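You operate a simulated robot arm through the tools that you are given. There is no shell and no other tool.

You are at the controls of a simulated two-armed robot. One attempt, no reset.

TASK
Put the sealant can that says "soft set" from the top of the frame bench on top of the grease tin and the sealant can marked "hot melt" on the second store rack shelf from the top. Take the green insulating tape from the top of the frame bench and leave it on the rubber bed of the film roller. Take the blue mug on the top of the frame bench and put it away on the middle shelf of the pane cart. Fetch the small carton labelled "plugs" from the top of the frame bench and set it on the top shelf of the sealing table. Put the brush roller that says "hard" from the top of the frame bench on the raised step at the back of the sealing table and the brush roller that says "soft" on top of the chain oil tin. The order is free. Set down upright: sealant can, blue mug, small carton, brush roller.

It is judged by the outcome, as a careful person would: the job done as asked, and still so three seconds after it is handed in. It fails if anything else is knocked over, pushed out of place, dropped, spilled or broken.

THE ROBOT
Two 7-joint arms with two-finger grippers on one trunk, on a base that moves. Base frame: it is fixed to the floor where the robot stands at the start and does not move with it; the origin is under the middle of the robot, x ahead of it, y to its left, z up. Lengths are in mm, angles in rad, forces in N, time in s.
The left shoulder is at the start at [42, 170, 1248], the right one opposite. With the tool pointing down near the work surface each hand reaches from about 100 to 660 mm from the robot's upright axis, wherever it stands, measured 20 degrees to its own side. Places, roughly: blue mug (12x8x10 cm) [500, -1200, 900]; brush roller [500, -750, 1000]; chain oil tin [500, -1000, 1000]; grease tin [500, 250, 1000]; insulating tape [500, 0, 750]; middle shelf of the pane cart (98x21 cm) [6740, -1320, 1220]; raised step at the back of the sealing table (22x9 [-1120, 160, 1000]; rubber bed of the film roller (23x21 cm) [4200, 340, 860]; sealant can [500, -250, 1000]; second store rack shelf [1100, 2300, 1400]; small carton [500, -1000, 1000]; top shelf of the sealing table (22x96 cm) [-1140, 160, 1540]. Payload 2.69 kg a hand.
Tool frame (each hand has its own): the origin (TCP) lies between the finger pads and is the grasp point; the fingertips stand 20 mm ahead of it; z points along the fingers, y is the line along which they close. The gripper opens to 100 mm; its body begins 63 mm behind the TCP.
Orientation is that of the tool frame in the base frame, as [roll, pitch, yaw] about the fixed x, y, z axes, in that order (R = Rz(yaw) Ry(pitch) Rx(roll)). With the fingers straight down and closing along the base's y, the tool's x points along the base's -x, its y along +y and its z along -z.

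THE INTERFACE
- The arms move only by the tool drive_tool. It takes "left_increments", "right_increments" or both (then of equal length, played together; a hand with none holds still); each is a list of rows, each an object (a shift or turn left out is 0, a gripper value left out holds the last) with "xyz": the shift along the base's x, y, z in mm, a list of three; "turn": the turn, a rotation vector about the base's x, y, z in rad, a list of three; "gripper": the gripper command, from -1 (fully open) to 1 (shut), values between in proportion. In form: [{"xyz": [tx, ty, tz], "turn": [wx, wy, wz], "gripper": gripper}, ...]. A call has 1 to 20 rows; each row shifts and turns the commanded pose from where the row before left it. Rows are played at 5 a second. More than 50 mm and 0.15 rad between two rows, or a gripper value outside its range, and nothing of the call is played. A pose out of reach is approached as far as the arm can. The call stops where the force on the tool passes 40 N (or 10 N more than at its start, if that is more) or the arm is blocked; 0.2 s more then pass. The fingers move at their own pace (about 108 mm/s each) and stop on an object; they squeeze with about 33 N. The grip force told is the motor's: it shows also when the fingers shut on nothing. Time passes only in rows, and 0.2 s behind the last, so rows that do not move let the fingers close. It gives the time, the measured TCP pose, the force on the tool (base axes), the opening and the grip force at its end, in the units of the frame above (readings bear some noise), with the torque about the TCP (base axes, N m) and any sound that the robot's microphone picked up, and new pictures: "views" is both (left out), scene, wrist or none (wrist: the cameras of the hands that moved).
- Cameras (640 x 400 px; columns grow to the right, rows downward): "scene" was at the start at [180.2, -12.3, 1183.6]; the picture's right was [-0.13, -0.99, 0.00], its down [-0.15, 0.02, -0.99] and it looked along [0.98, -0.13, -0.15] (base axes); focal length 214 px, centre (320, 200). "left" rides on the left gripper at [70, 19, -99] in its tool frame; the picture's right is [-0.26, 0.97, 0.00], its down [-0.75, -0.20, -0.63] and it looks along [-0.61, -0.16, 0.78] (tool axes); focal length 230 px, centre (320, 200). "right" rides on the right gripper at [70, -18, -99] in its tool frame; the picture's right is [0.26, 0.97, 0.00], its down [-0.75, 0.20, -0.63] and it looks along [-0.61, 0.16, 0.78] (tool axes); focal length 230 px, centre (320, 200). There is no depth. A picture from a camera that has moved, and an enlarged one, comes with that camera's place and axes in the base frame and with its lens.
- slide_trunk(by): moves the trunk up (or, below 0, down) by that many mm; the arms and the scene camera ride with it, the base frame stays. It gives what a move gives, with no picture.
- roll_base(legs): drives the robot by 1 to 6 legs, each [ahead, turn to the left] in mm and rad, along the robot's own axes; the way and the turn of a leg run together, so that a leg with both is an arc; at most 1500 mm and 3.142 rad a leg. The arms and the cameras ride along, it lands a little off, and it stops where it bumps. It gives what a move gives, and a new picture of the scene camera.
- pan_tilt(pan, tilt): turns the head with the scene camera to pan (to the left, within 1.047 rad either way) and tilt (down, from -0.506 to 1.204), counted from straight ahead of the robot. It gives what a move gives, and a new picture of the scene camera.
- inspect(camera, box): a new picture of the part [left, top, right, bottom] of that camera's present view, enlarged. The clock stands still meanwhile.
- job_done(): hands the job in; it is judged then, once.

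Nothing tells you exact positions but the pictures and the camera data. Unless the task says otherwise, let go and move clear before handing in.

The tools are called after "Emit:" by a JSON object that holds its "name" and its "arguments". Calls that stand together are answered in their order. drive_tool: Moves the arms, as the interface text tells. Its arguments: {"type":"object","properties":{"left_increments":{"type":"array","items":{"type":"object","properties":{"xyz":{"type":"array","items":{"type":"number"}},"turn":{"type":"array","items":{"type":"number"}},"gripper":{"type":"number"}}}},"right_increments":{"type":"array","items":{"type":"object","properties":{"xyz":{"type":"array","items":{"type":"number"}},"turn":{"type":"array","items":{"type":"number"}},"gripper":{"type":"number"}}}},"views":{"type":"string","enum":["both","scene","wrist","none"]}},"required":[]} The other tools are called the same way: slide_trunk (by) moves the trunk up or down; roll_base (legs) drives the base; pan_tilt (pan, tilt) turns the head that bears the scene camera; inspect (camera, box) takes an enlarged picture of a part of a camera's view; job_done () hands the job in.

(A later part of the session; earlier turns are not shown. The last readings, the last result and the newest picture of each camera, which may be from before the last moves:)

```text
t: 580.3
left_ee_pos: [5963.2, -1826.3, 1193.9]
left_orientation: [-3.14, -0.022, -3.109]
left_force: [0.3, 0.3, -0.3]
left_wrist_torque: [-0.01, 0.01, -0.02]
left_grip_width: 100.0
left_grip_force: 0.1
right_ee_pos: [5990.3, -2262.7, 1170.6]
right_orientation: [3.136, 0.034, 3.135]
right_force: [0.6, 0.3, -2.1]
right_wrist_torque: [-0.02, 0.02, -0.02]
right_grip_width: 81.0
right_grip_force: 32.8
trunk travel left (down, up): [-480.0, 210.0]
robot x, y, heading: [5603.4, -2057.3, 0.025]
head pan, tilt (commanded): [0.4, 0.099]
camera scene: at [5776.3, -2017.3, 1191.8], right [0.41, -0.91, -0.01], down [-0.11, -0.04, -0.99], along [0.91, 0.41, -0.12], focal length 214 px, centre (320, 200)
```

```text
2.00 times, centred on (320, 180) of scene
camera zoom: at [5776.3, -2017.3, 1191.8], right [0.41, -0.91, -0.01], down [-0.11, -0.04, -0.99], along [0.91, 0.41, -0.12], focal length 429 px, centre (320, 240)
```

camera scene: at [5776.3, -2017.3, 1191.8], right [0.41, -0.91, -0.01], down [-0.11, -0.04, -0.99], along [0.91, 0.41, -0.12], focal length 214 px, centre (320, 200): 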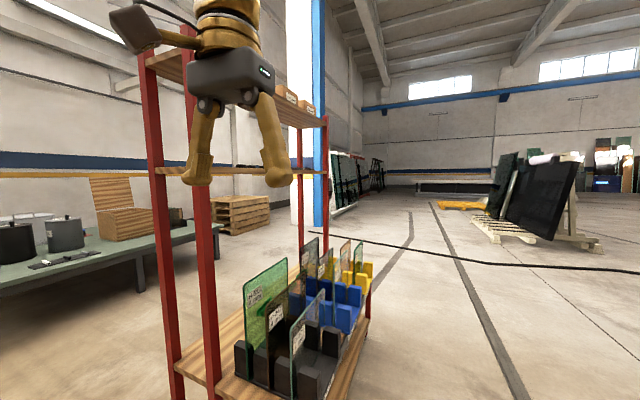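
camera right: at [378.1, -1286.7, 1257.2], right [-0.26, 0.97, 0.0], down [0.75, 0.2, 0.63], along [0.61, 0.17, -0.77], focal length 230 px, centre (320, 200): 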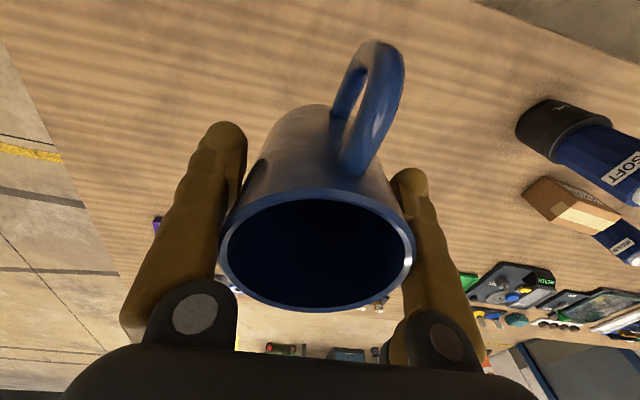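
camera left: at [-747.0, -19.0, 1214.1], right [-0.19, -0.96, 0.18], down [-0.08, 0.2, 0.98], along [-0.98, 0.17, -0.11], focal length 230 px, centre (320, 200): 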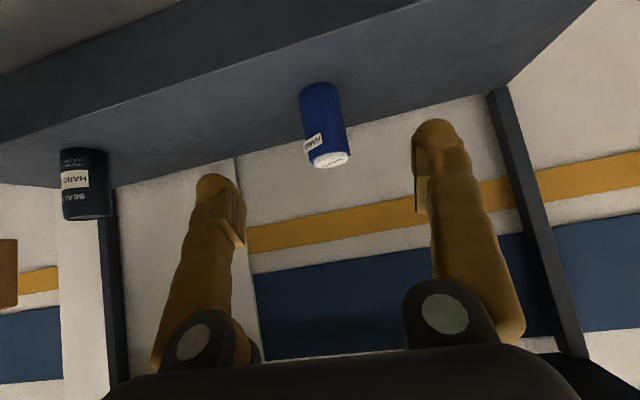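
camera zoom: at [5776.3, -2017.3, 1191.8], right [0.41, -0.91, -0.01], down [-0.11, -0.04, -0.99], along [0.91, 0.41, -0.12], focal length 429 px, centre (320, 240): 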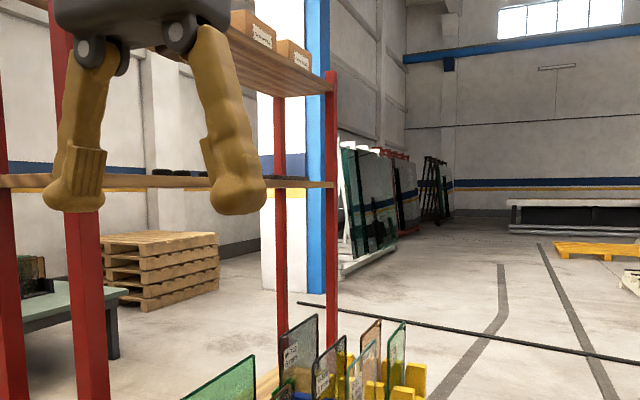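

The red pane cart is right ahead-left: about x 6258–7300, y -1390 to -1175, middle shelf z≈1205. I drive on parallel to it to x≈6690 and then turn to face it from a safe distance.

Emit:
{"name": "roll_base", "arguments": {"legs": [[0, -0.03], [1085, 0]]}}

Emit:
{"name": "slide_trunk", "arguments": {"by": 0}}

Emit:
{"name": "slide_trunk", "arguments": {"by": 0}}

Emit:
{"name": "pan_tilt", "arguments": {"pan": 0.9, "tilt": 0.1}}

```text
t: 581.1
left_ee_pos: [5922.2, -1833.0, 1177.1]
left_orientation: [-3.126, -0.088, -3.133]
left_force: [-0.6, 1.3, 0.1]
left_wrist_torque: [-0.1, -0.1, 0.02]
left_grip_width: 99.7
left_grip_force: 0.1
right_ee_pos: [5944.7, -2269.3, 1184.3]
right_orientation: [3.141, 0.074, 3.11]
right_force: [-0.7, 1.1, -2.5]
right_wrist_torque: [-0.05, -0.06, -0.02]
right_grip_width: 80.7
right_grip_force: 32.8
trunk travel left (down, up): [-480.0, 210.0]
robot x, y, heading: [5601.9, -2054.5, 0.005]
head pan, tilt (commanded): [0.4, 0.099]
stopped in leg 1: the robot was blocked; the commanded pose is now the measured one
camera scene: at [5773.1, -2017.5, 1192.2], right [0.39, -0.92, 0.0], down [-0.11, -0.04, -0.99], along [0.91, 0.39, -0.11], focal length 214 px, centre (320, 200)
```

scene: 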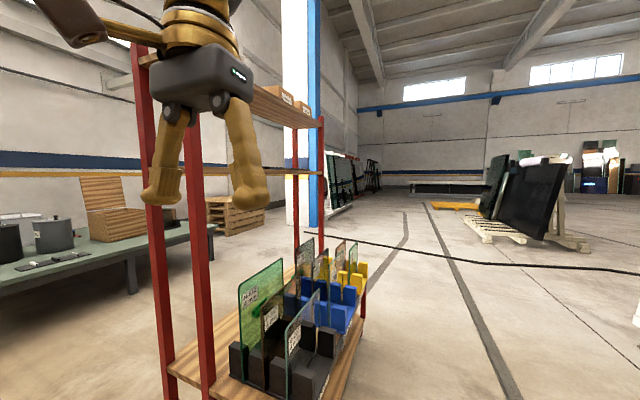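

```text
t: 581.6
left_ee_pos: [5924.9, -1835.0, 1178.9]
left_orientation: [-3.132, -0.085, -3.136]
left_force: [-0.4, 0.6, -0.1]
left_wrist_torque: [-0.01, -0.03, -0.01]
left_grip_width: 100.1
left_grip_force: 0.0
right_ee_pos: [5946.2, -2274.0, 1182.5]
right_orientation: [3.138, 0.07, 3.11]
right_force: [-0.3, 0.4, -2.0]
right_wrist_torque: [0.02, 0.01, 0.01]
right_grip_width: 80.8
right_grip_force: 33.0
trunk travel left (down, up): [-480.0, 210.0]
robot x, y, heading: [5605.0, -2057.3, 0.001]
head pan, tilt (commanded): [0.4, 0.099]
```

```text
t: 582.1
left_ee_pos: [5925.3, -1836.0, 1178.3]
left_orientation: [-3.131, -0.087, -3.135]
left_force: [0.0, -0.2, 0.1]
left_wrist_torque: [0.01, -0.02, 0.03]
left_grip_width: 99.9
left_grip_force: 0.0
right_ee_pos: [5948.6, -2273.7, 1182.1]
right_orientation: [3.138, 0.068, 3.108]
right_force: [-0.2, -0.4, -1.6]
right_wrist_torque: [-0.02, -0.03, 0.01]
right_grip_width: 80.7
right_grip_force: 33.5
trunk travel left (down, up): [-480.0, 210.0]
robot x, y, heading: [5603.2, -2055.8, 0.004]
head pan, tilt (commanded): [0.4, 0.099]
```

```text
t: 583.1
left_ee_pos: [5925.4, -1836.5, 1178.1]
left_orientation: [-3.131, -0.087, -3.136]
left_force: [-0.5, -0.5, 0.0]
left_wrist_torque: [0.02, 0.01, 0.03]
left_grip_width: 99.8
left_grip_force: 0.1
right_ee_pos: [5948.2, -2273.3, 1182.7]
right_orientation: [3.137, 0.069, 3.108]
right_force: [0.0, -0.3, -2.8]
right_wrist_torque: [-0.04, 0.0, 0.0]
right_grip_width: 80.7
right_grip_force: 33.2
trunk travel left (down, up): [-480.0, 210.0]
robot x, y, heading: [5604.2, -2056.2, 0.005]
head pan, tilt (commanded): [0.901, 0.099]
camera scene: at [5748.8, -1985.0, 1192.4], right [0.78, -0.62, -0.01], down [-0.08, -0.08, -0.99], along [0.62, 0.78, -0.11], focal length 214 px, centre (320, 200)
```

scene: 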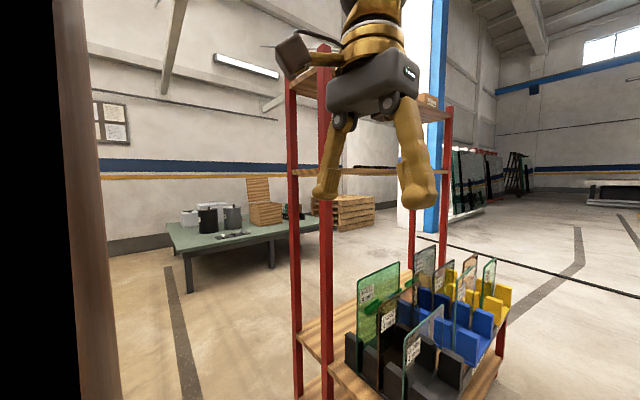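

Another start-up stop; nothing is touching. I zoom at the middle shelf and then re-drive both arms before moving on.

Emit:
{"name": "inspect", "arguments": {"camera": "scene", "box": [280, 110, 480, 235]}}

Emit:
{"name": "drive_tool", "arguments": {"left_increments": [{"xyz": [1, 0, 1]}, {"xyz": [3, 0, 2], "turn": [0, -0.01, 0]}, {"xyz": [7, 0, 3], "turn": [0, -0.015, 0]}, {"xyz": [10, 0, 4], "turn": [0, -0.015, 0]}, {"xyz": [12, 0, 4], "turn": [0, -0.015, 0]}, {"xyz": [12, 0, 4], "turn": [0, -0.012, 0]}, {"xyz": [10, 0, 4], "turn": [0, -0.01, 0]}, {"xyz": [6, 0, 2]}, {"xyz": [2, 0, 0]}, {"xyz": [0, 0, 0]}], "right_increments": [{"xyz": [1, 0, -1]}, {"xyz": [3, 0, -1], "turn": [0, 0.008, 0]}, {"xyz": [7, 0, -2], "turn": [0, 0.012, 0]}, {"xyz": [10, 1, -3], "turn": [0, 0.012, 0]}, {"xyz": [10, 1, -3], "turn": [0, 0.012, 0]}, {"xyz": [10, 1, -3], "turn": [0, 0.012, 0]}, {"xyz": [8, 1, -2], "turn": [0, 0.01, 0]}, {"xyz": [5, 1, -1]}, {"xyz": [2, 0, 0]}, {"xyz": [0, 0, 0]}], "views": "none"}}

Emit:
{"name": "roll_base", "arguments": {"legs": [[1085, 0]]}}

```text
3.20 times, centred on (380, 172) of scene
camera zoom: at [5748.8, -1985.0, 1192.4], right [0.78, -0.62, -0.01], down [-0.08, -0.08, -0.99], along [0.62, 0.78, -0.11], focal length 686 px, centre (128, 288)
```

zoom: 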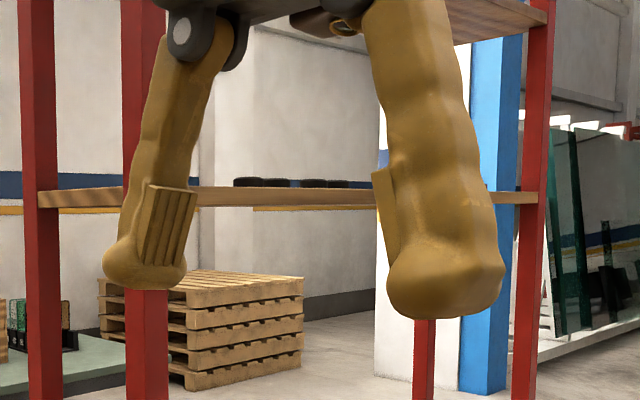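

```text
t: 585.3
left_ee_pos: [5992.7, -1837.3, 1221.5]
left_orientation: [-3.132, 0.059, -3.135]
left_force: [-0.4, 0.3, 0.1]
left_wrist_torque: [-0.04, 0.0, 0.01]
left_grip_width: 99.9
left_grip_force: 0.0
right_ee_pos: [6003.7, -2268.6, 1165.3]
right_orientation: [3.14, 0.001, 3.107]
right_force: [0.0, 0.0, -2.5]
right_wrist_torque: [0.02, 0.01, 0.0]
right_grip_width: 80.9
right_grip_force: 33.0
trunk travel left (down, up): [-480.0, 210.0]
robot x, y, heading: [5602.6, -2052.9, -0.001]
head pan, tilt (commanded): [0.901, 0.099]
```

```text
t: 590.9
left_ee_pos: [7097.2, -1854.5, 1221.6]
left_orientation: [-3.13, 0.06, 3.13]
left_force: [-0.4, -0.3, -0.6]
left_wrist_torque: [-0.02, 0.02, 0.05]
left_grip_width: 99.7
left_grip_force: 0.1
right_ee_pos: [7100.3, -2286.6, 1166.9]
right_orientation: [3.139, 0.002, 3.088]
right_force: [-0.6, -0.2, -2.2]
right_wrist_torque: [-0.02, 0.05, 0.01]
right_grip_width: 80.8
right_grip_force: 32.9
trunk travel left (down, up): [-480.0, 210.0]
robot x, y, heading: [6705.1, -2066.2, -0.016]
head pan, tilt (commanded): [0.901, 0.099]
camera scene: at [6850.2, -1997.2, 1192.3], right [0.77, -0.63, -0.01], down [-0.08, -0.08, -0.99], along [0.63, 0.77, -0.11], focal length 214 px, centre (320, 200)
```

scene: 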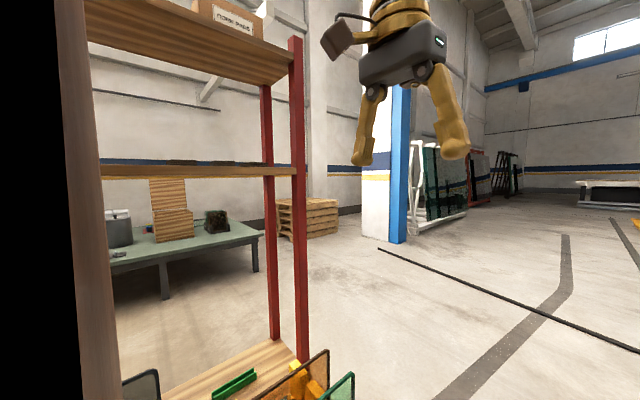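

Now beside the cart. I zoom in on the middle shelf to find free space.

Emit:
{"name": "inspect", "arguments": {"camera": "scene", "box": [90, 120, 330, 270]}}

Emit:
{"name": "pan_tilt", "arguments": {"pan": 0.95, "tilt": -0.1}}

```text
2.67 times, centred on (210, 195) of scene
camera zoom: at [6850.2, -1997.2, 1192.3], right [0.77, -0.63, -0.01], down [-0.08, -0.08, -0.99], along [0.63, 0.77, -0.11], focal length 572 px, centre (613, 213)
```

zoom: 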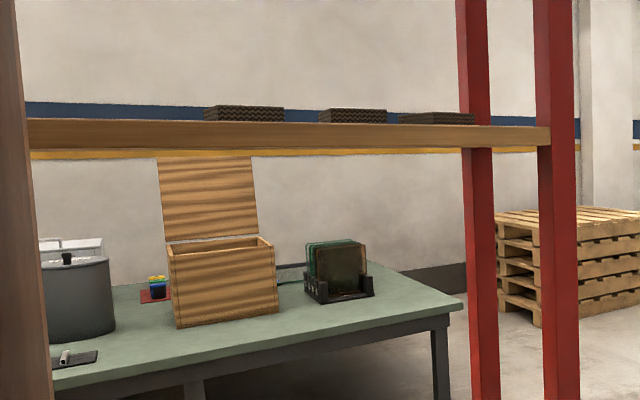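

```text
t: 591.6
left_ee_pos: [7074.1, -1854.0, 1213.1]
left_orientation: [-3.13, 0.028, 3.131]
left_force: [-0.3, -0.4, 0.2]
left_wrist_torque: [0.01, -0.02, -0.01]
left_grip_width: 99.9
left_grip_force: 0.1
right_ee_pos: [7080.2, -2285.7, 1172.7]
right_orientation: [3.137, 0.02, 3.091]
right_force: [-1.2, -0.3, -2.6]
right_wrist_torque: [0.01, 0.01, -0.03]
right_grip_width: 81.0
right_grip_force: 33.5
trunk travel left (down, up): [-480.0, 210.0]
robot x, y, heading: [6704.9, -2065.3, -0.018]
head pan, tilt (commanded): [0.949, -0.099]
camera scene: at [6842.4, -1998.4, 1210.4], right [0.8, -0.6, -0.01], down [0.04, 0.08, -1.0], along [0.59, 0.8, 0.09], focal length 214 px, centre (320, 200)
```

scene: 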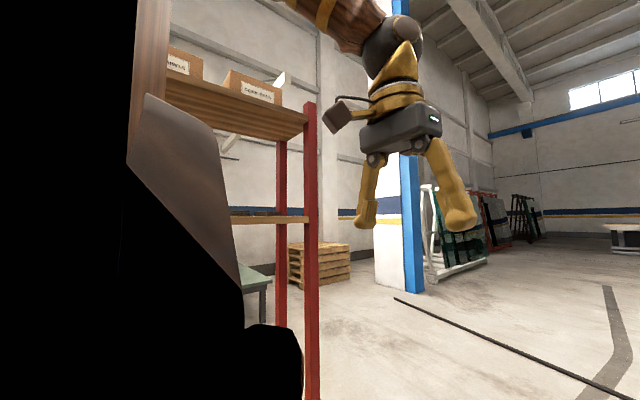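

The shelf holds some dark pads on its right portion. I turn to face the cart for a direct view.

Emit:
{"name": "roll_base", "arguments": {"legs": [[0, 1.588]]}}

Emit:
{"name": "slide_trunk", "arguments": {"by": 0}}

Emit:
{"name": "slide_trunk", "arguments": {"by": 0}}

Emit:
{"name": "pan_tilt", "arguments": {"pan": 0.0, "tilt": 0.0}}

```text
t: 592.5
left_ee_pos: [7023.6, -1843.1, 1196.0]
left_orientation: [-3.126, -0.033, -3.135]
left_force: [-1.0, 0.4, 0.1]
left_wrist_torque: [-0.02, -0.09, 0.02]
left_grip_width: 100.0
left_grip_force: 0.1
right_ee_pos: [7046.2, -2276.1, 1184.3]
right_orientation: [-3.14, 0.056, 3.114]
right_force: [-0.9, 1.3, -2.7]
right_wrist_torque: [-0.05, -0.06, 0.01]
right_grip_width: 80.6
right_grip_force: 33.0
trunk travel left (down, up): [-480.0, 210.0]
robot x, y, heading: [6704.6, -2063.1, 0.003]
head pan, tilt (commanded): [0.949, -0.099]
stopped in leg 1: the robot was blocked; the commanded pose is now the measured one
camera scene: at [6839.0, -1993.0, 1210.5], right [0.81, -0.58, -0.01], down [0.04, 0.08, -1.0], along [0.58, 0.81, 0.09], focal length 214 px, centre (320, 200)
```

scene: 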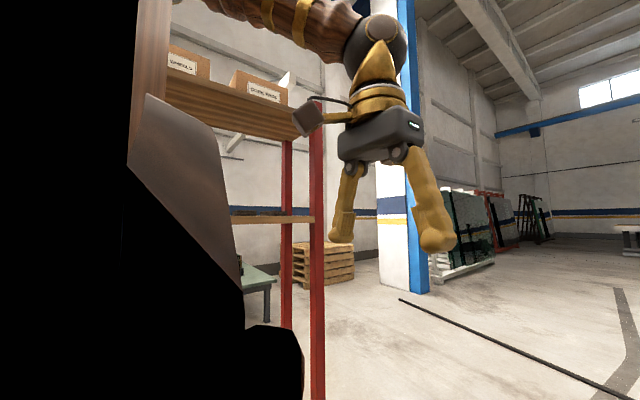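

```text
t: 593.0
left_ee_pos: [7027.0, -1844.6, 1197.1]
left_orientation: [-3.127, -0.031, -3.136]
left_force: [-1.5, 0.2, 0.0]
left_wrist_torque: [-0.04, -0.05, -0.01]
left_grip_width: 99.8
left_grip_force: 0.1
right_ee_pos: [7047.9, -2278.0, 1182.7]
right_orientation: [3.141, 0.053, 3.109]
right_force: [-0.6, 0.4, -3.0]
right_wrist_torque: [-0.03, -0.04, 0.0]
right_grip_width: 80.6
right_grip_force: 33.1
trunk travel left (down, up): [-480.0, 210.0]
robot x, y, heading: [6704.5, -2065.8, -0.003]
head pan, tilt (commanded): [0.949, -0.099]
```

```text
t: 593.5
left_ee_pos: [7029.6, -1846.6, 1197.3]
left_orientation: [-3.127, -0.032, -3.133]
left_force: [-0.6, 0.2, -0.2]
left_wrist_torque: [0.01, -0.03, 0.0]
left_grip_width: 100.1
left_grip_force: 0.1
right_ee_pos: [7049.0, -2279.0, 1183.8]
right_orientation: [3.14, 0.054, 3.112]
right_force: [-1.2, -1.1, -3.0]
right_wrist_torque: [0.05, -0.02, -0.01]
right_grip_width: 80.8
right_grip_force: 32.7
trunk travel left (down, up): [-480.0, 210.0]
robot x, y, heading: [6705.2, -2069.7, -0.002]
head pan, tilt (commanded): [0.949, -0.099]
```

```text
t: 594.7
left_ee_pos: [7029.1, -1846.4, 1196.8]
left_orientation: [-3.128, -0.031, -3.136]
left_force: [0.8, -0.4, 0.3]
left_wrist_torque: [0.01, 0.01, 0.01]
left_grip_width: 99.9
left_grip_force: 0.1
right_ee_pos: [7048.1, -2278.8, 1182.1]
right_orientation: [3.139, 0.053, 3.11]
right_force: [-0.5, -1.0, -3.2]
right_wrist_torque: [0.02, -0.05, -0.02]
right_grip_width: 80.8
right_grip_force: 32.7
trunk travel left (down, up): [-480.0, 210.0]
robot x, y, heading: [6702.4, -2061.8, -0.001]
head pan, tilt (commanded): [0.0, 0.0]
camera scene: at [6881.5, -2066.6, 1200.8], right [0.0, -1.0, 0.0], down [-0.02, 0.0, -1.0], along [1.0, 0.0, -0.02], focal length 214 px, centre (320, 200)
```

scene: 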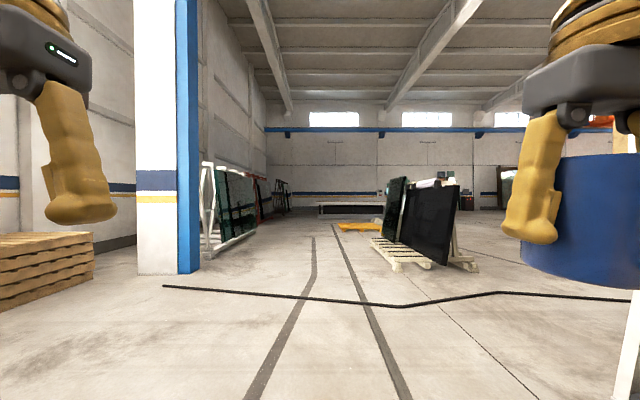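

I re-drive both hands gently and then turn.

Emit:
{"name": "drive_tool", "arguments": {"left_increments": [{"xyz": [1, 0, 1]}, {"xyz": [3, 0, 2], "turn": [0, -0.004, 0]}, {"xyz": [7, 0, 2], "turn": [0, -0.006, 0]}, {"xyz": [10, 0, 2], "turn": [0, -0.006, 0]}, {"xyz": [12, 0, 2], "turn": [0, -0.006, 0]}, {"xyz": [10, 0, 2], "turn": [0, -0.004, 0]}, {"xyz": [6, 0, 1]}, {"xyz": [2, 0, 0]}, {"xyz": [0, 0, 0]}, {"xyz": [0, 0, 0]}], "right_increments": [{"xyz": [1, 0, -1]}, {"xyz": [3, 0, -1], "turn": [0, 0.006, 0]}, {"xyz": [7, 0, -2], "turn": [0, 0.01, 0]}, {"xyz": [10, 1, -3], "turn": [0, 0.01, 0]}, {"xyz": [10, 1, -3], "turn": [0, 0.01, 0]}, {"xyz": [8, 1, -2], "turn": [0, 0.008, 0]}, {"xyz": [5, 1, -1], "turn": [0, 0.006, 0]}, {"xyz": [2, 0, 0]}, {"xyz": [0, 0, 0]}, {"xyz": [0, 0, 0]}], "views": "none"}}

Emit:
{"name": "roll_base", "arguments": {"legs": [[0, 1.575]]}}

Emit:
{"name": "slide_trunk", "arguments": {"by": 0}}

Emit:
{"name": "slide_trunk", "arguments": {"by": 0}}

Emit:
{"name": "pan_tilt", "arguments": {"pan": 0.0, "tilt": 0.0}}

```text
t: 596.9
left_ee_pos: [7084.5, -1846.3, 1229.7]
left_orientation: [-3.127, 0.063, -3.133]
left_force: [0.4, -0.1, 0.2]
left_wrist_torque: [0.01, 0.01, 0.02]
left_grip_width: 100.1
left_grip_force: 0.0
right_ee_pos: [7097.2, -2275.1, 1171.1]
right_orientation: [3.14, 0.003, 3.111]
right_force: [0.0, 0.9, -2.7]
right_wrist_torque: [0.01, 0.01, -0.02]
right_grip_width: 80.5
right_grip_force: 32.9
trunk travel left (down, up): [-480.0, 210.0]
robot x, y, heading: [6704.3, -2064.9, 0.001]
head pan, tilt (commanded): [0.0, 0.0]
```

```text
t: 599.2
left_ee_pos: [6877.7, -1691.3, 1207.9]
left_orientation: [-3.127, -0.002, -2.581]
left_force: [4.2, 1.3, -9.8]
left_wrist_torque: [-0.19, 0.38, -0.03]
left_grip_width: 100.0
left_grip_force: 0.1
right_ee_pos: [7120.0, -2043.4, 1183.1]
right_orientation: [-3.134, 0.032, -2.612]
right_force: [-2.2, 2.6, -2.8]
right_wrist_torque: [-0.2, -0.21, -0.03]
right_grip_width: 80.5
right_grip_force: 33.5
trunk travel left (down, up): [-480.0, 210.0]
robot x, y, heading: [6720.9, -2080.9, 0.445]
head pan, tilt (commanded): [0.0, 0.0]
stopped in leg 1: the robot was blocked; the commanded pose is now the measured one
camera scene: at [6876.3, -1995.1, 1200.9], right [0.43, -0.9, 0.01], down [-0.01, -0.02, -1.0], along [0.9, 0.43, -0.02], focal length 214 px, centre (320, 200)
```

scene: 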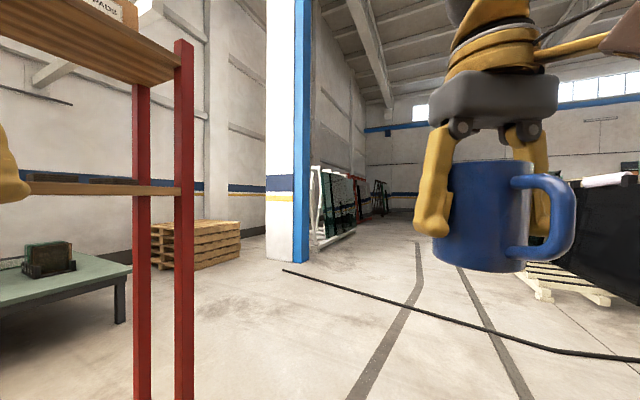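

```text
t: 599.7
left_ee_pos: [6878.5, -1694.9, 1204.3]
left_orientation: [3.135, -0.024, -2.575]
left_force: [0.0, 0.9, 0.0]
left_wrist_torque: [-0.07, -0.06, 0.0]
left_grip_width: 100.0
left_grip_force: 0.2
right_ee_pos: [7123.1, -2049.4, 1183.7]
right_orientation: [-3.14, 0.032, -2.613]
right_force: [-1.4, 1.3, -2.8]
right_wrist_torque: [-0.09, -0.04, 0.0]
right_grip_width: 80.7
right_grip_force: 33.0
trunk travel left (down, up): [-480.0, 210.0]
robot x, y, heading: [6720.8, -2077.6, 0.45]
head pan, tilt (commanded): [0.0, 0.0]
```

```text
t: 600.2
left_ee_pos: [6882.4, -1699.4, 1205.8]
left_orientation: [3.13, -0.019, -2.578]
left_force: [0.3, -0.1, 0.4]
left_wrist_torque: [0.02, -0.02, 0.02]
left_grip_width: 99.7
left_grip_force: 0.0
right_ee_pos: [7125.0, -2053.4, 1182.0]
right_orientation: [3.14, 0.031, -2.614]
right_force: [0.0, 0.2, -1.8]
right_wrist_torque: [-0.02, -0.03, 0.0]
right_grip_width: 80.9
right_grip_force: 33.0
trunk travel left (down, up): [-480.0, 210.0]
robot x, y, heading: [6721.4, -2080.7, 0.451]
head pan, tilt (commanded): [0.0, 0.0]
```

```text
t: 600.8
left_ee_pos: [6882.5, -1700.7, 1205.5]
left_orientation: [3.132, -0.021, -2.577]
left_force: [0.3, -0.7, 0.4]
left_wrist_torque: [0.0, 0.03, 0.0]
left_grip_width: 99.9
left_grip_force: 0.1
right_ee_pos: [7126.7, -2053.4, 1182.8]
right_orientation: [3.138, 0.032, -2.613]
right_force: [-0.2, 0.1, -3.3]
right_wrist_torque: [0.01, 0.0, 0.0]
right_grip_width: 80.8
right_grip_force: 32.5
trunk travel left (down, up): [-480.0, 210.0]
robot x, y, heading: [6719.2, -2083.3, 0.446]
head pan, tilt (commanded): [0.0, 0.0]
camera scene: at [6881.8, -2004.5, 1200.8], right [0.43, -0.9, 0.0], down [-0.02, -0.01, -1.0], along [0.9, 0.43, -0.02], focal length 214 px, centre (320, 200)
```

scene: 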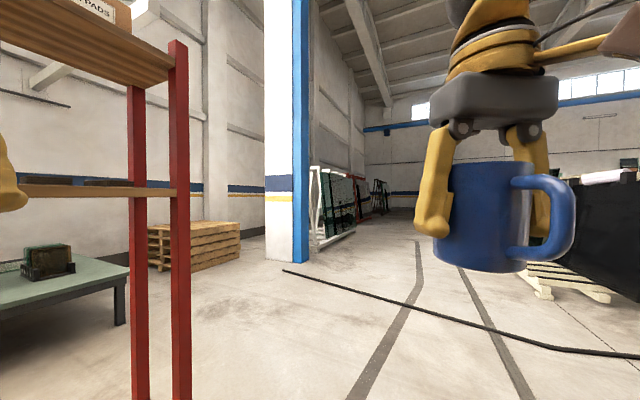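

That stop came with a real jolt (base shifted ~20 mm). I look down around the base for anything it may be touching.

Emit:
{"name": "pan_tilt", "arguments": {"pan": 0.0, "tilt": 1.1}}

Emit:
{"name": "pan_tilt", "arguments": {"pan": 0.6, "tilt": 0.9}}

Emit:
{"name": "pan_tilt", "arguments": {"pan": -0.6, "tilt": 0.9}}

```text
t: 602.1
left_ee_pos: [6884.1, -1699.4, 1205.3]
left_orientation: [3.131, -0.02, -2.579]
left_force: [0.7, 0.6, -0.5]
left_wrist_torque: [-0.02, 0.01, 0.0]
left_grip_width: 100.2
left_grip_force: 0.0
right_ee_pos: [7125.6, -2053.2, 1182.2]
right_orientation: [3.136, 0.03, -2.617]
right_force: [-0.6, 0.0, -3.0]
right_wrist_torque: [0.01, -0.02, 0.02]
right_grip_width: 81.0
right_grip_force: 32.6
trunk travel left (down, up): [-480.0, 210.0]
robot x, y, heading: [6718.9, -2084.6, 0.445]
head pan, tilt (commanded): [0.0, 1.1]
camera scene: at [6855.9, -2016.4, 1107.5], right [0.43, -0.9, 0.0], down [-0.81, -0.39, -0.44], along [0.4, 0.19, -0.9], focal length 214 px, centre (320, 200)
```

scene: 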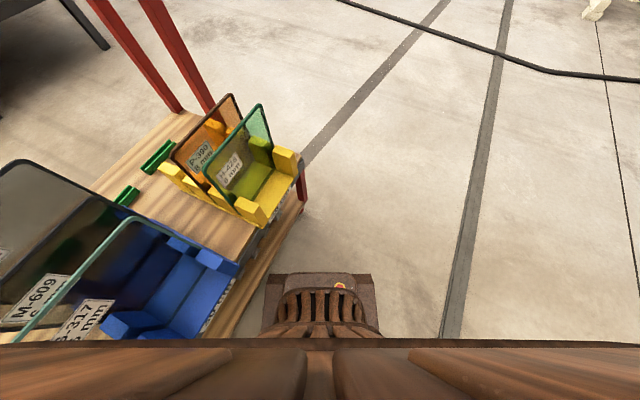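

```text
t: 603.1
left_ee_pos: [6883.2, -1699.0, 1205.5]
left_orientation: [3.131, -0.02, -2.577]
left_force: [0.3, 0.8, 0.7]
left_wrist_torque: [0.02, 0.02, -0.04]
left_grip_width: 100.0
left_grip_force: 0.0
right_ee_pos: [7126.8, -2053.3, 1182.0]
right_orientation: [3.139, 0.033, -2.613]
right_force: [-0.2, 0.2, -2.5]
right_wrist_torque: [0.02, 0.01, 0.0]
right_grip_width: 80.7
right_grip_force: 32.9
trunk travel left (down, up): [-480.0, 210.0]
robot x, y, heading: [6721.9, -2081.0, 0.447]
head pan, tilt (commanded): [0.6, 0.901]
camera scene: at [6836.9, -1978.3, 1121.3], right [0.87, -0.5, -0.01], down [-0.4, -0.68, -0.61], along [0.3, 0.53, -0.79], focal length 214 px, centre (320, 200)
```

scene: 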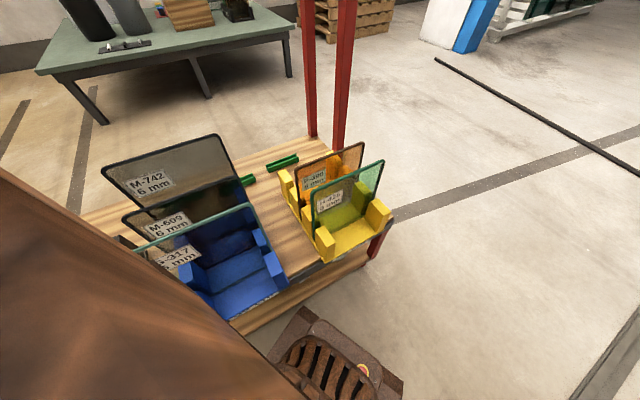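

```text
t: 604.5
left_ee_pos: [6883.6, -1697.9, 1205.5]
left_orientation: [3.131, -0.021, -2.579]
left_force: [-0.1, 0.9, -0.8]
left_wrist_torque: [0.05, -0.01, 0.03]
left_grip_width: 100.1
left_grip_force: 0.1
right_ee_pos: [7125.6, -2052.8, 1183.5]
right_orientation: [3.138, 0.031, -2.614]
right_force: [-0.2, -0.1, -2.5]
right_wrist_torque: [-0.01, 0.03, -0.02]
right_grip_width: 80.8
right_grip_force: 33.5
trunk travel left (down, up): [-480.0, 210.0]
robot x, y, heading: [6719.6, -2084.6, 0.447]
head pan, tilt (commanded): [-0.6, 0.901]
camera scene: at [6873.8, -2055.0, 1121.3], right [-0.15, -0.99, 0.01], down [-0.78, 0.11, -0.61], along [0.6, -0.1, -0.79], focal length 214 px, centre (320, 200)
```

scene: 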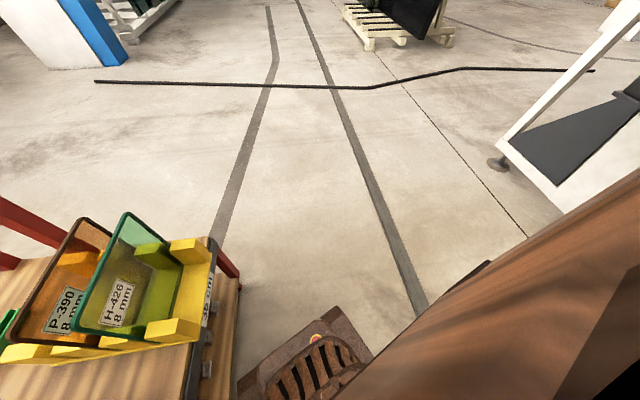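

I see the cause: the cart's bottom deck extends out to y≈-1780 at low height and my base corner touched its edge. Glass panes all stand normally. I re-drive the arms gently, then back straight away from the cart along my heading.

Emit:
{"name": "drive_tool", "arguments": {"left_increments": [{"xyz": [1, 0, 0]}, {"xyz": [4, -1, 0]}, {"xyz": [9, -2, 0]}, {"xyz": [13, -2, 0]}, {"xyz": [15, -3, 0]}, {"xyz": [15, -3, 0]}, {"xyz": [15, -3, 0]}, {"xyz": [13, -2, 0]}, {"xyz": [9, -2, 0]}, {"xyz": [4, -1, 0]}, {"xyz": [0, 0, 0]}], "right_increments": [{"xyz": [1, -1, 0]}, {"xyz": [3, -2, -1]}, {"xyz": [6, -5, -2], "turn": [0.002, 0.003, 0]}, {"xyz": [8, -7, -3], "turn": [0.003, 0.005, 0]}, {"xyz": [8, -7, -3], "turn": [0.003, 0.005, 0]}, {"xyz": [8, -7, -3], "turn": [0.003, 0.005, 0]}, {"xyz": [8, -7, -3], "turn": [0.003, 0.005, 0]}, {"xyz": [7, -6, -2], "turn": [0.002, 0.003, 0]}, {"xyz": [5, -4, 0]}, {"xyz": [2, -1, 0]}, {"xyz": [0, 0, 0]}], "views": "none"}}

Emit:
{"name": "roll_base", "arguments": {"legs": [[-300, 0]]}}

Emit:
{"name": "pan_tilt", "arguments": {"pan": 0.8, "tilt": 0.5}}

```text
t: 606.9
left_ee_pos: [6981.9, -1717.5, 1223.9]
left_orientation: [3.139, 0.05, -2.577]
left_force: [-0.1, 0.0, 0.2]
left_wrist_torque: [-0.01, 0.02, 0.02]
left_grip_width: 100.1
left_grip_force: 0.2
right_ee_pos: [7182.8, -2100.7, 1164.8]
right_orientation: [3.113, 0.016, -2.614]
right_force: [-0.5, -0.5, -3.6]
right_wrist_torque: [0.01, 0.0, 0.01]
right_grip_width: 80.7
right_grip_force: 32.6
trunk travel left (down, up): [-480.0, 210.0]
robot x, y, heading: [6720.5, -2080.9, 0.448]
head pan, tilt (commanded): [-0.6, 0.901]
```

```text
t: 609.0
left_ee_pos: [6708.3, -1848.7, 1223.7]
left_orientation: [3.139, 0.047, -2.575]
left_force: [-0.4, -0.2, -0.3]
left_wrist_torque: [0.0, -0.02, -0.01]
left_grip_width: 100.2
left_grip_force: 0.2
right_ee_pos: [6909.2, -2231.2, 1165.4]
right_orientation: [3.113, 0.018, -2.615]
right_force: [-0.4, 0.4, -2.2]
right_wrist_torque: [-0.01, 0.0, -0.03]
right_grip_width: 80.8
right_grip_force: 32.5
trunk travel left (down, up): [-480.0, 210.0]
robot x, y, heading: [6449.7, -2211.8, 0.445]
head pan, tilt (commanded): [-0.6, 0.901]
camera scene: at [6600.7, -2186.3, 1121.5], right [-0.15, -0.99, 0.01], down [-0.78, 0.11, -0.61], along [0.6, -0.1, -0.79], focal length 214 px, centre (320, 200)
```

scene: 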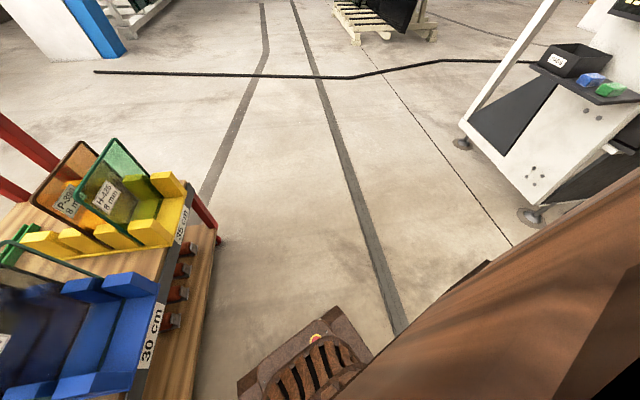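

```text
t: 610.5
left_ee_pos: [6692.9, -1857.7, 1230.9]
left_orientation: [-3.141, 0.064, -2.576]
left_force: [0.6, -0.3, -0.3]
left_wrist_torque: [0.01, 0.0, -0.01]
left_grip_width: 100.3
left_grip_force: 0.1
right_ee_pos: [6893.5, -2239.8, 1171.9]
right_orientation: [3.114, 0.034, -2.614]
right_force: [-0.3, -0.1, -2.1]
right_wrist_torque: [-0.01, 0.04, -0.02]
right_grip_width: 80.8
right_grip_force: 33.5
trunk travel left (down, up): [-480.0, 210.0]
robot x, y, heading: [6446.9, -2213.9, 0.449]
head pan, tilt (commanded): [0.799, 0.499]
camera scene: at [6556.2, -2088.1, 1155.2], right [0.95, -0.32, -0.01], down [-0.17, -0.46, -0.87], along [0.27, 0.83, -0.49], focal length 214 px, centre (320, 200)
```

scene: 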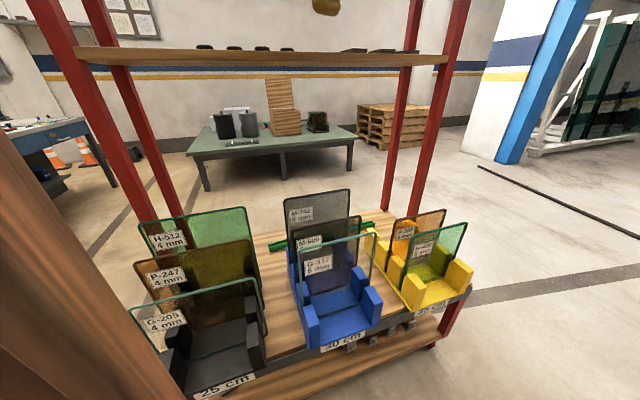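

Now I have a clear view: the middle shelf (top z≈1220, front edge y≈-1424) has four small discs around x 6489–6704 and pads from x≈6890; the left section x≈6265–6455 is free. The deck blocks a frontal approach, so I'll come in beside the cart's left end, facing +y. First back away further.

Emit:
{"name": "drive_tool", "arguments": {"left_increments": [{"xyz": [1, 0, 0]}, {"xyz": [2, 1, -1]}, {"xyz": [4, 2, -1], "turn": [-0.003, 0.004, 0]}, {"xyz": [5, 2, -2], "turn": [-0.006, 0.01, 0]}, {"xyz": [5, 2, -2], "turn": [-0.006, 0.01, 0]}, {"xyz": [4, 2, -1], "turn": [-0.006, 0.01, 0]}, {"xyz": [2, 1, 0]}, {"xyz": [0, 0, 0]}, {"xyz": [0, 0, 0]}], "right_increments": [{"xyz": [1, 0, 0]}, {"xyz": [2, 1, -1]}, {"xyz": [4, 2, -1], "turn": [-0.003, 0.004, 0]}, {"xyz": [5, 2, -2], "turn": [-0.004, 0.006, 0]}, {"xyz": [5, 2, -2], "turn": [-0.004, 0.006, 0]}, {"xyz": [4, 2, -1], "turn": [-0.004, 0.006, 0]}, {"xyz": [2, 1, 0]}, {"xyz": [0, 0, 0]}, {"xyz": [0, 0, 0]}], "views": "none"}}

Emit:
{"name": "roll_base", "arguments": {"legs": [[-575, 0]]}}

Emit:
{"name": "slide_trunk", "arguments": {"by": 0}}

Emit:
{"name": "slide_trunk", "arguments": {"by": 0}}

Emit:
{"name": "pan_tilt", "arguments": {"pan": 0.3, "tilt": 0.3}}

```text
t: 612.5
left_ee_pos: [6715.7, -1846.7, 1223.3]
left_orientation: [3.138, 0.023, -2.577]
left_force: [0.2, -0.2, 0.2]
left_wrist_torque: [0.02, -0.02, 0.01]
left_grip_width: 99.7
left_grip_force: 0.1
right_ee_pos: [6916.0, -2229.9, 1165.7]
right_orientation: [3.115, 0.009, -2.612]
right_force: [0.2, 0.3, -2.2]
right_wrist_torque: [0.02, -0.01, 0.06]
right_grip_width: 80.8
right_grip_force: 33.8
trunk travel left (down, up): [-480.0, 210.0]
robot x, y, heading: [6447.9, -2211.0, 0.453]
head pan, tilt (commanded): [0.799, 0.499]
```

```text
t: 615.8
left_ee_pos: [6194.9, -2097.9, 1223.3]
left_orientation: [-3.141, 0.027, -2.576]
left_force: [0.5, -0.2, 0.4]
left_wrist_torque: [-0.01, 0.0, 0.02]
left_grip_width: 100.1
left_grip_force: 0.0
right_ee_pos: [6394.4, -2479.8, 1165.7]
right_orientation: [3.115, 0.006, -2.612]
right_force: [-0.9, 0.0, -2.7]
right_wrist_torque: [0.04, 0.0, 0.02]
right_grip_width: 81.0
right_grip_force: 33.1
trunk travel left (down, up): [-480.0, 210.0]
robot x, y, heading: [5927.3, -2465.6, 0.448]
head pan, tilt (commanded): [0.799, 0.499]
camera scene: at [6034.4, -2339.3, 1155.3], right [0.95, -0.32, -0.01], down [-0.17, -0.46, -0.87], along [0.27, 0.83, -0.49], focal length 214 px, centre (320, 200)
```

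scene: 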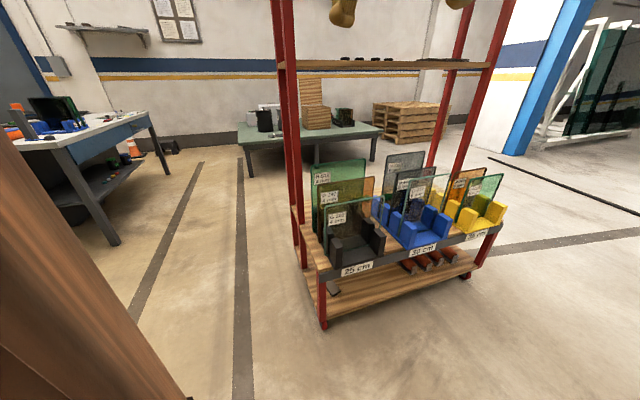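

```text
t: 616.3
left_ee_pos: [6179.5, -2103.6, 1227.2]
left_orientation: [3.142, 0.035, -2.575]
left_force: [0.0, -0.3, 0.7]
left_wrist_torque: [0.0, 0.03, 0.04]
left_grip_width: 99.8
left_grip_force: 0.1
right_ee_pos: [6381.5, -2486.9, 1170.1]
right_orientation: [3.118, 0.02, -2.614]
right_force: [1.1, 0.9, -3.2]
right_wrist_torque: [-0.02, 0.03, 0.0]
right_grip_width: 80.7
right_grip_force: 33.6
trunk travel left (down, up): [-480.0, 210.0]
robot x, y, heading: [5926.5, -2467.3, 0.453]
head pan, tilt (commanded): [0.799, 0.499]
```

```text
t: 616.8
left_ee_pos: [6177.1, -2105.9, 1227.8]
left_orientation: [3.141, 0.037, -2.575]
left_force: [-0.1, -0.2, -0.3]
left_wrist_torque: [0.0, 0.02, 0.02]
left_grip_width: 100.0
left_grip_force: 0.1
right_ee_pos: [6379.5, -2489.2, 1172.0]
right_orientation: [3.118, 0.024, -2.613]
right_force: [0.2, -0.7, -2.8]
right_wrist_torque: [0.0, 0.01, 0.01]
right_grip_width: 81.0
right_grip_force: 33.2
trunk travel left (down, up): [-480.0, 210.0]
robot x, y, heading: [5924.1, -2467.6, 0.449]
head pan, tilt (commanded): [0.799, 0.499]
```

```text
t: 617.7
left_ee_pos: [6177.5, -2105.2, 1228.3]
left_orientation: [-3.142, 0.037, -2.576]
left_force: [0.4, -0.2, -0.3]
left_wrist_torque: [-0.01, 0.0, -0.01]
left_grip_width: 100.0
left_grip_force: 0.0
right_ee_pos: [6378.7, -2488.0, 1170.3]
right_orientation: [3.118, 0.022, -2.612]
right_force: [-0.7, -0.2, -2.6]
right_wrist_torque: [-0.01, 0.02, 0.01]
right_grip_width: 80.9
right_grip_force: 33.5
trunk travel left (down, up): [-480.0, 210.0]
robot x, y, heading: [5925.9, -2465.2, 0.447]
head pan, tilt (commanded): [0.3, 0.3]
camera scene: at [6074.7, -2361.5, 1173.1], right [0.68, -0.73, -0.01], down [-0.23, -0.21, -0.95], along [0.69, 0.65, -0.31], focal length 214 px, centre (320, 200)
```

scene: 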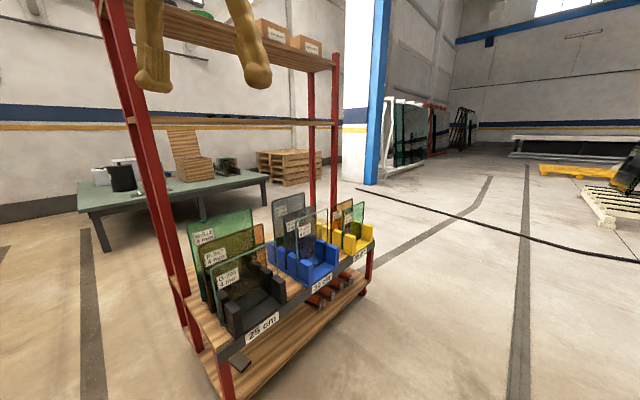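

The cart's left end is at x≈6240, deck front at y≈-1700. I turn to face +y here, well clear of the cart.

Emit:
{"name": "drive_tool", "arguments": {"left_increments": [{"xyz": [1, 0, 0]}, {"xyz": [2, 1, -1]}, {"xyz": [3, 2, -1], "turn": [-0.003, 0.004, 0]}, {"xyz": [4, 2, -2], "turn": [-0.005, 0.008, 0]}, {"xyz": [4, 2, -2], "turn": [-0.004, 0.006, 0]}, {"xyz": [3, 1, -1]}, {"xyz": [1, 0, 0]}, {"xyz": [0, 0, 0]}], "right_increments": [{"xyz": [1, 0, 0]}, {"xyz": [2, 1, -1]}, {"xyz": [3, 2, -1], "turn": [-0.003, 0.004, 0]}, {"xyz": [4, 2, -2], "turn": [-0.004, 0.006, 0]}, {"xyz": [4, 2, -2], "turn": [-0.004, 0.006, 0]}, {"xyz": [3, 1, -1]}, {"xyz": [1, 0, 0]}, {"xyz": [0, 0, 0]}], "views": "none"}}

Emit:
{"name": "roll_base", "arguments": {"legs": [[0, 1.124]]}}

Emit:
{"name": "slide_trunk", "arguments": {"by": -100}}

Emit:
{"name": "slide_trunk", "arguments": {"by": 0}}

Emit:
{"name": "pan_tilt", "arguments": {"pan": -0.4, "tilt": 0.2}}

```text
t: 619.5
left_ee_pos: [6194.8, -2097.8, 1222.9]
left_orientation: [-3.139, 0.019, -2.575]
left_force: [0.3, 0.2, 0.0]
left_wrist_torque: [0.03, -0.07, 0.02]
left_grip_width: 100.3
left_grip_force: 0.0
right_ee_pos: [6398.1, -2480.0, 1164.3]
right_orientation: [3.118, 0.003, -2.613]
right_force: [-1.0, 0.1, -2.7]
right_wrist_torque: [-0.04, -0.02, -0.05]
right_grip_width: 80.5
right_grip_force: 33.4
trunk travel left (down, up): [-480.0, 210.0]
robot x, y, heading: [5925.9, -2463.9, 0.453]
head pan, tilt (commanded): [0.3, 0.3]
```

```text
t: 622.8
left_ee_pos: [5718.6, -2062.1, 1223.0]
left_orientation: [-3.14, 0.02, -1.464]
left_force: [0.4, 0.1, 0.5]
left_wrist_torque: [0.0, 0.03, -0.01]
left_grip_width: 100.0
left_grip_force: 0.0
right_ee_pos: [6151.0, -2051.3, 1164.4]
right_orientation: [3.12, 0.003, -1.503]
right_force: [-0.7, -0.3, -2.5]
right_wrist_torque: [0.03, -0.02, 0.01]
right_grip_width: 80.5
right_grip_force: 33.6
trunk travel left (down, up): [-480.0, 210.0]
robot x, y, heading: [5933.9, -2464.2, 1.559]
head pan, tilt (commanded): [0.3, 0.3]
camera scene: at [5905.5, -2284.4, 1173.1], right [0.96, 0.28, -0.01], down [0.08, -0.3, -0.95], along [-0.27, 0.91, -0.31], focal length 214 px, centre (320, 200)
```

scene: 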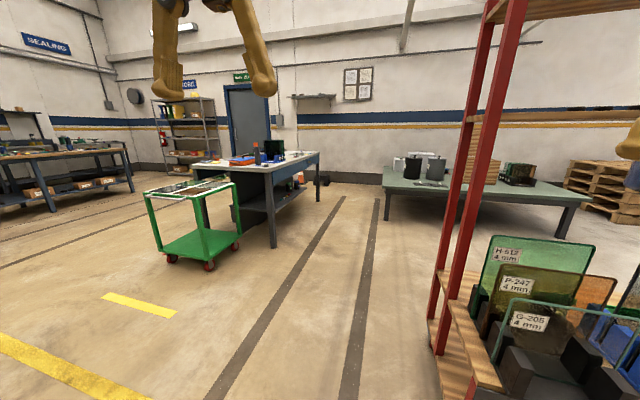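

```text
t: 624.1
left_ee_pos: [5718.2, -2079.1, 1122.7]
left_orientation: [-3.14, 0.021, -1.467]
left_force: [0.3, 0.0, 0.6]
left_wrist_torque: [-0.03, 0.01, -0.02]
left_grip_width: 100.1
left_grip_force: 0.0
right_ee_pos: [6150.6, -2068.1, 1071.5]
right_orientation: [3.119, 0.02, -1.502]
right_force: [1.4, 0.1, -3.2]
right_wrist_torque: [-0.02, -0.03, 0.01]
right_grip_width: 80.4
right_grip_force: 33.1
trunk travel left (down, up): [-380.0, 310.0]
robot x, y, heading: [5932.6, -2465.0, 1.558]
head pan, tilt (commanded): [0.3, 0.3]
```

```text
t: 624.6
left_ee_pos: [5717.8, -2080.7, 1122.7]
left_orientation: [-3.14, 0.02, -1.465]
left_force: [0.0, 0.6, 0.2]
left_wrist_torque: [0.0, -0.01, 0.01]
left_grip_width: 100.3
left_grip_force: 0.0
right_ee_pos: [6151.9, -2066.7, 1071.5]
right_orientation: [3.121, 0.02, -1.503]
right_force: [0.3, 0.8, -2.2]
right_wrist_torque: [0.02, -0.03, -0.01]
right_grip_width: 80.6
right_grip_force: 33.1
trunk travel left (down, up): [-380.0, 310.0]
robot x, y, heading: [5932.9, -2466.2, 1.556]
head pan, tilt (commanded): [0.3, 0.3]
```

```text
t: 625.7
left_ee_pos: [5718.1, -2079.7, 1122.8]
left_orientation: [-3.141, 0.019, -1.465]
left_force: [0.5, 0.1, -1.1]
left_wrist_torque: [-0.01, 0.0, 0.0]
left_grip_width: 99.8
left_grip_force: 0.1
right_ee_pos: [6151.7, -2068.5, 1071.0]
right_orientation: [3.12, 0.02, -1.502]
right_force: [-0.2, 0.0, -2.3]
right_wrist_torque: [-0.01, 0.02, 0.04]
right_grip_width: 80.6
right_grip_force: 33.0
trunk travel left (down, up): [-380.0, 310.0]
robot x, y, heading: [5930.7, -2461.1, 1.554]
head pan, tilt (commanded): [-0.4, 0.201]
camera scene: at [5969.3, -2290.0, 1082.5], right [0.92, -0.4, 0.01], down [-0.08, -0.2, -0.98], along [0.39, 0.89, -0.22], focal length 214 px, centre (320, 200)
```

scene: 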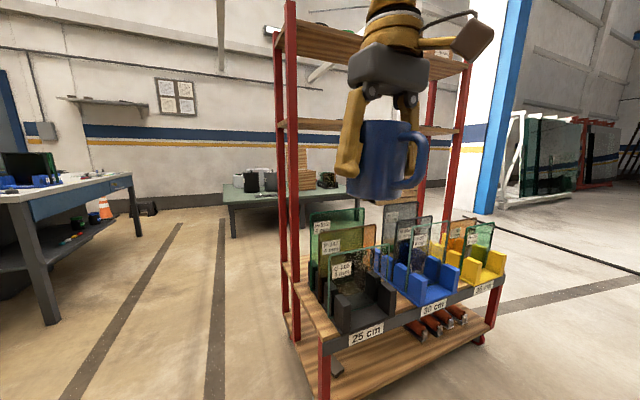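

From here the cart and mug are both in view. I move the mug to the posture for insertion: further right, higher (TCP z≈1290), staying level.

Emit:
{"name": "drive_tool", "arguments": {"right_increments": [{"xyz": [1, -1, 3]}, {"xyz": [4, -3, 8]}, {"xyz": [8, -6, 14], "turn": [-0.0018, -0.0023, -0.007]}, {"xyz": [17, -15, 19], "turn": [-0.0018, -0.0023, -0.007]}, {"xyz": [17, -15, 19], "turn": [-0.0018, -0.0023, -0.007]}, {"xyz": [17, -15, 19], "turn": [-0.0018, -0.0023, -0.007]}, {"xyz": [17, -15, 19], "turn": [-0.0018, -0.0023, -0.007]}, {"xyz": [17, -15, 19], "turn": [-0.0018, -0.0023, -0.007]}, {"xyz": [17, -15, 19], "turn": [-0.0018, -0.0023, -0.007]}, {"xyz": [17, -15, 19], "turn": [-0.0018, -0.0023, -0.007]}, {"xyz": [17, -15, 19], "turn": [-0.0018, -0.0023, -0.007]}, {"xyz": [17, -15, 19], "turn": [-0.0018, -0.0023, -0.007]}, {"xyz": [13, -11, 14]}, {"xyz": [8, -5, 9]}, {"xyz": [0, 0, 0]}]}}

```text
t: 628.9
left_ee_pos: [5717.2, -2080.6, 1123.0]
left_orientation: [-3.139, 0.018, -1.465]
left_force: [-0.3, -0.8, 0.2]
left_wrist_torque: [0.01, 0.03, -0.04]
left_grip_width: 100.0
left_grip_force: 0.0
right_ee_pos: [6295.6, -2182.9, 1253.8]
right_orientation: [-3.14, -0.011, -1.572]
right_force: [0.2, 0.0, -2.2]
right_wrist_torque: [-0.01, -0.01, -0.02]
right_grip_width: 80.7
right_grip_force: 32.7
right hand out of reach, approached as far as the arm can: row 11, 12, 13, 14
trunk travel left (down, up): [-380.0, 310.0]
robot x, y, heading: [5932.1, -2469.1, 1.557]
head pan, tilt (commanded): [-0.4, 0.201]
camera scene: at [5969.5, -2290.3, 1082.5], right [0.92, -0.4, 0.01], down [-0.08, -0.2, -0.98], along [0.39, 0.89, -0.21], focal length 214 px, centre (320, 200)
camera right: at [6313.3, -2252.0, 1352.1], right [-0.97, -0.26, 0.0], down [-0.2, 0.76, 0.62], along [-0.16, 0.6, -0.78], focal length 230 px, centre (320, 200)
```

scene: 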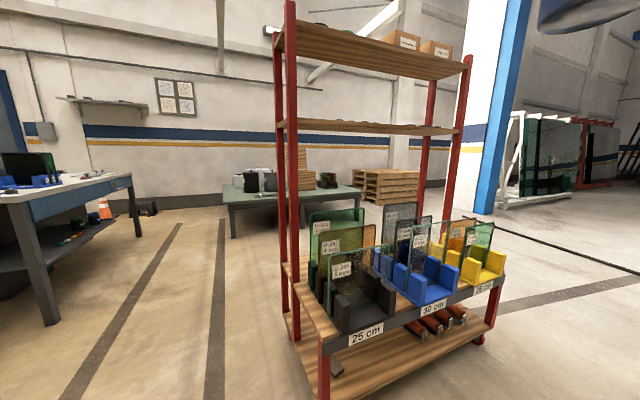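
right: 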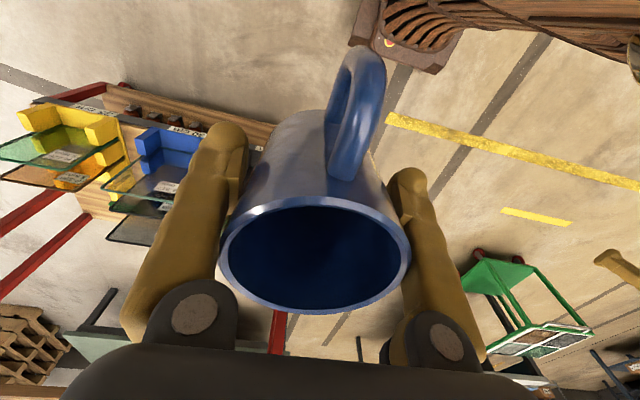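

The arm reached its limit near lateral 363 mm. I zoom on the cart's left end to measure the gap between middle and top shelves precisely.

Emit:
{"name": "inspect", "arguments": {"camera": "scene", "box": [260, 0, 480, 138]}}

```text
2.90 times, centred on (370, 69) of scene
camera zoom: at [5969.5, -2290.3, 1082.5], right [0.92, -0.4, 0.01], down [-0.08, -0.2, -0.98], along [0.39, 0.89, -0.21], focal length 622 px, centre (175, 580)
```

zoom: 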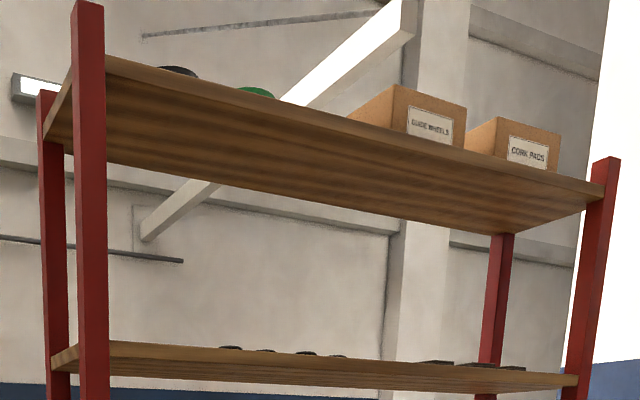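

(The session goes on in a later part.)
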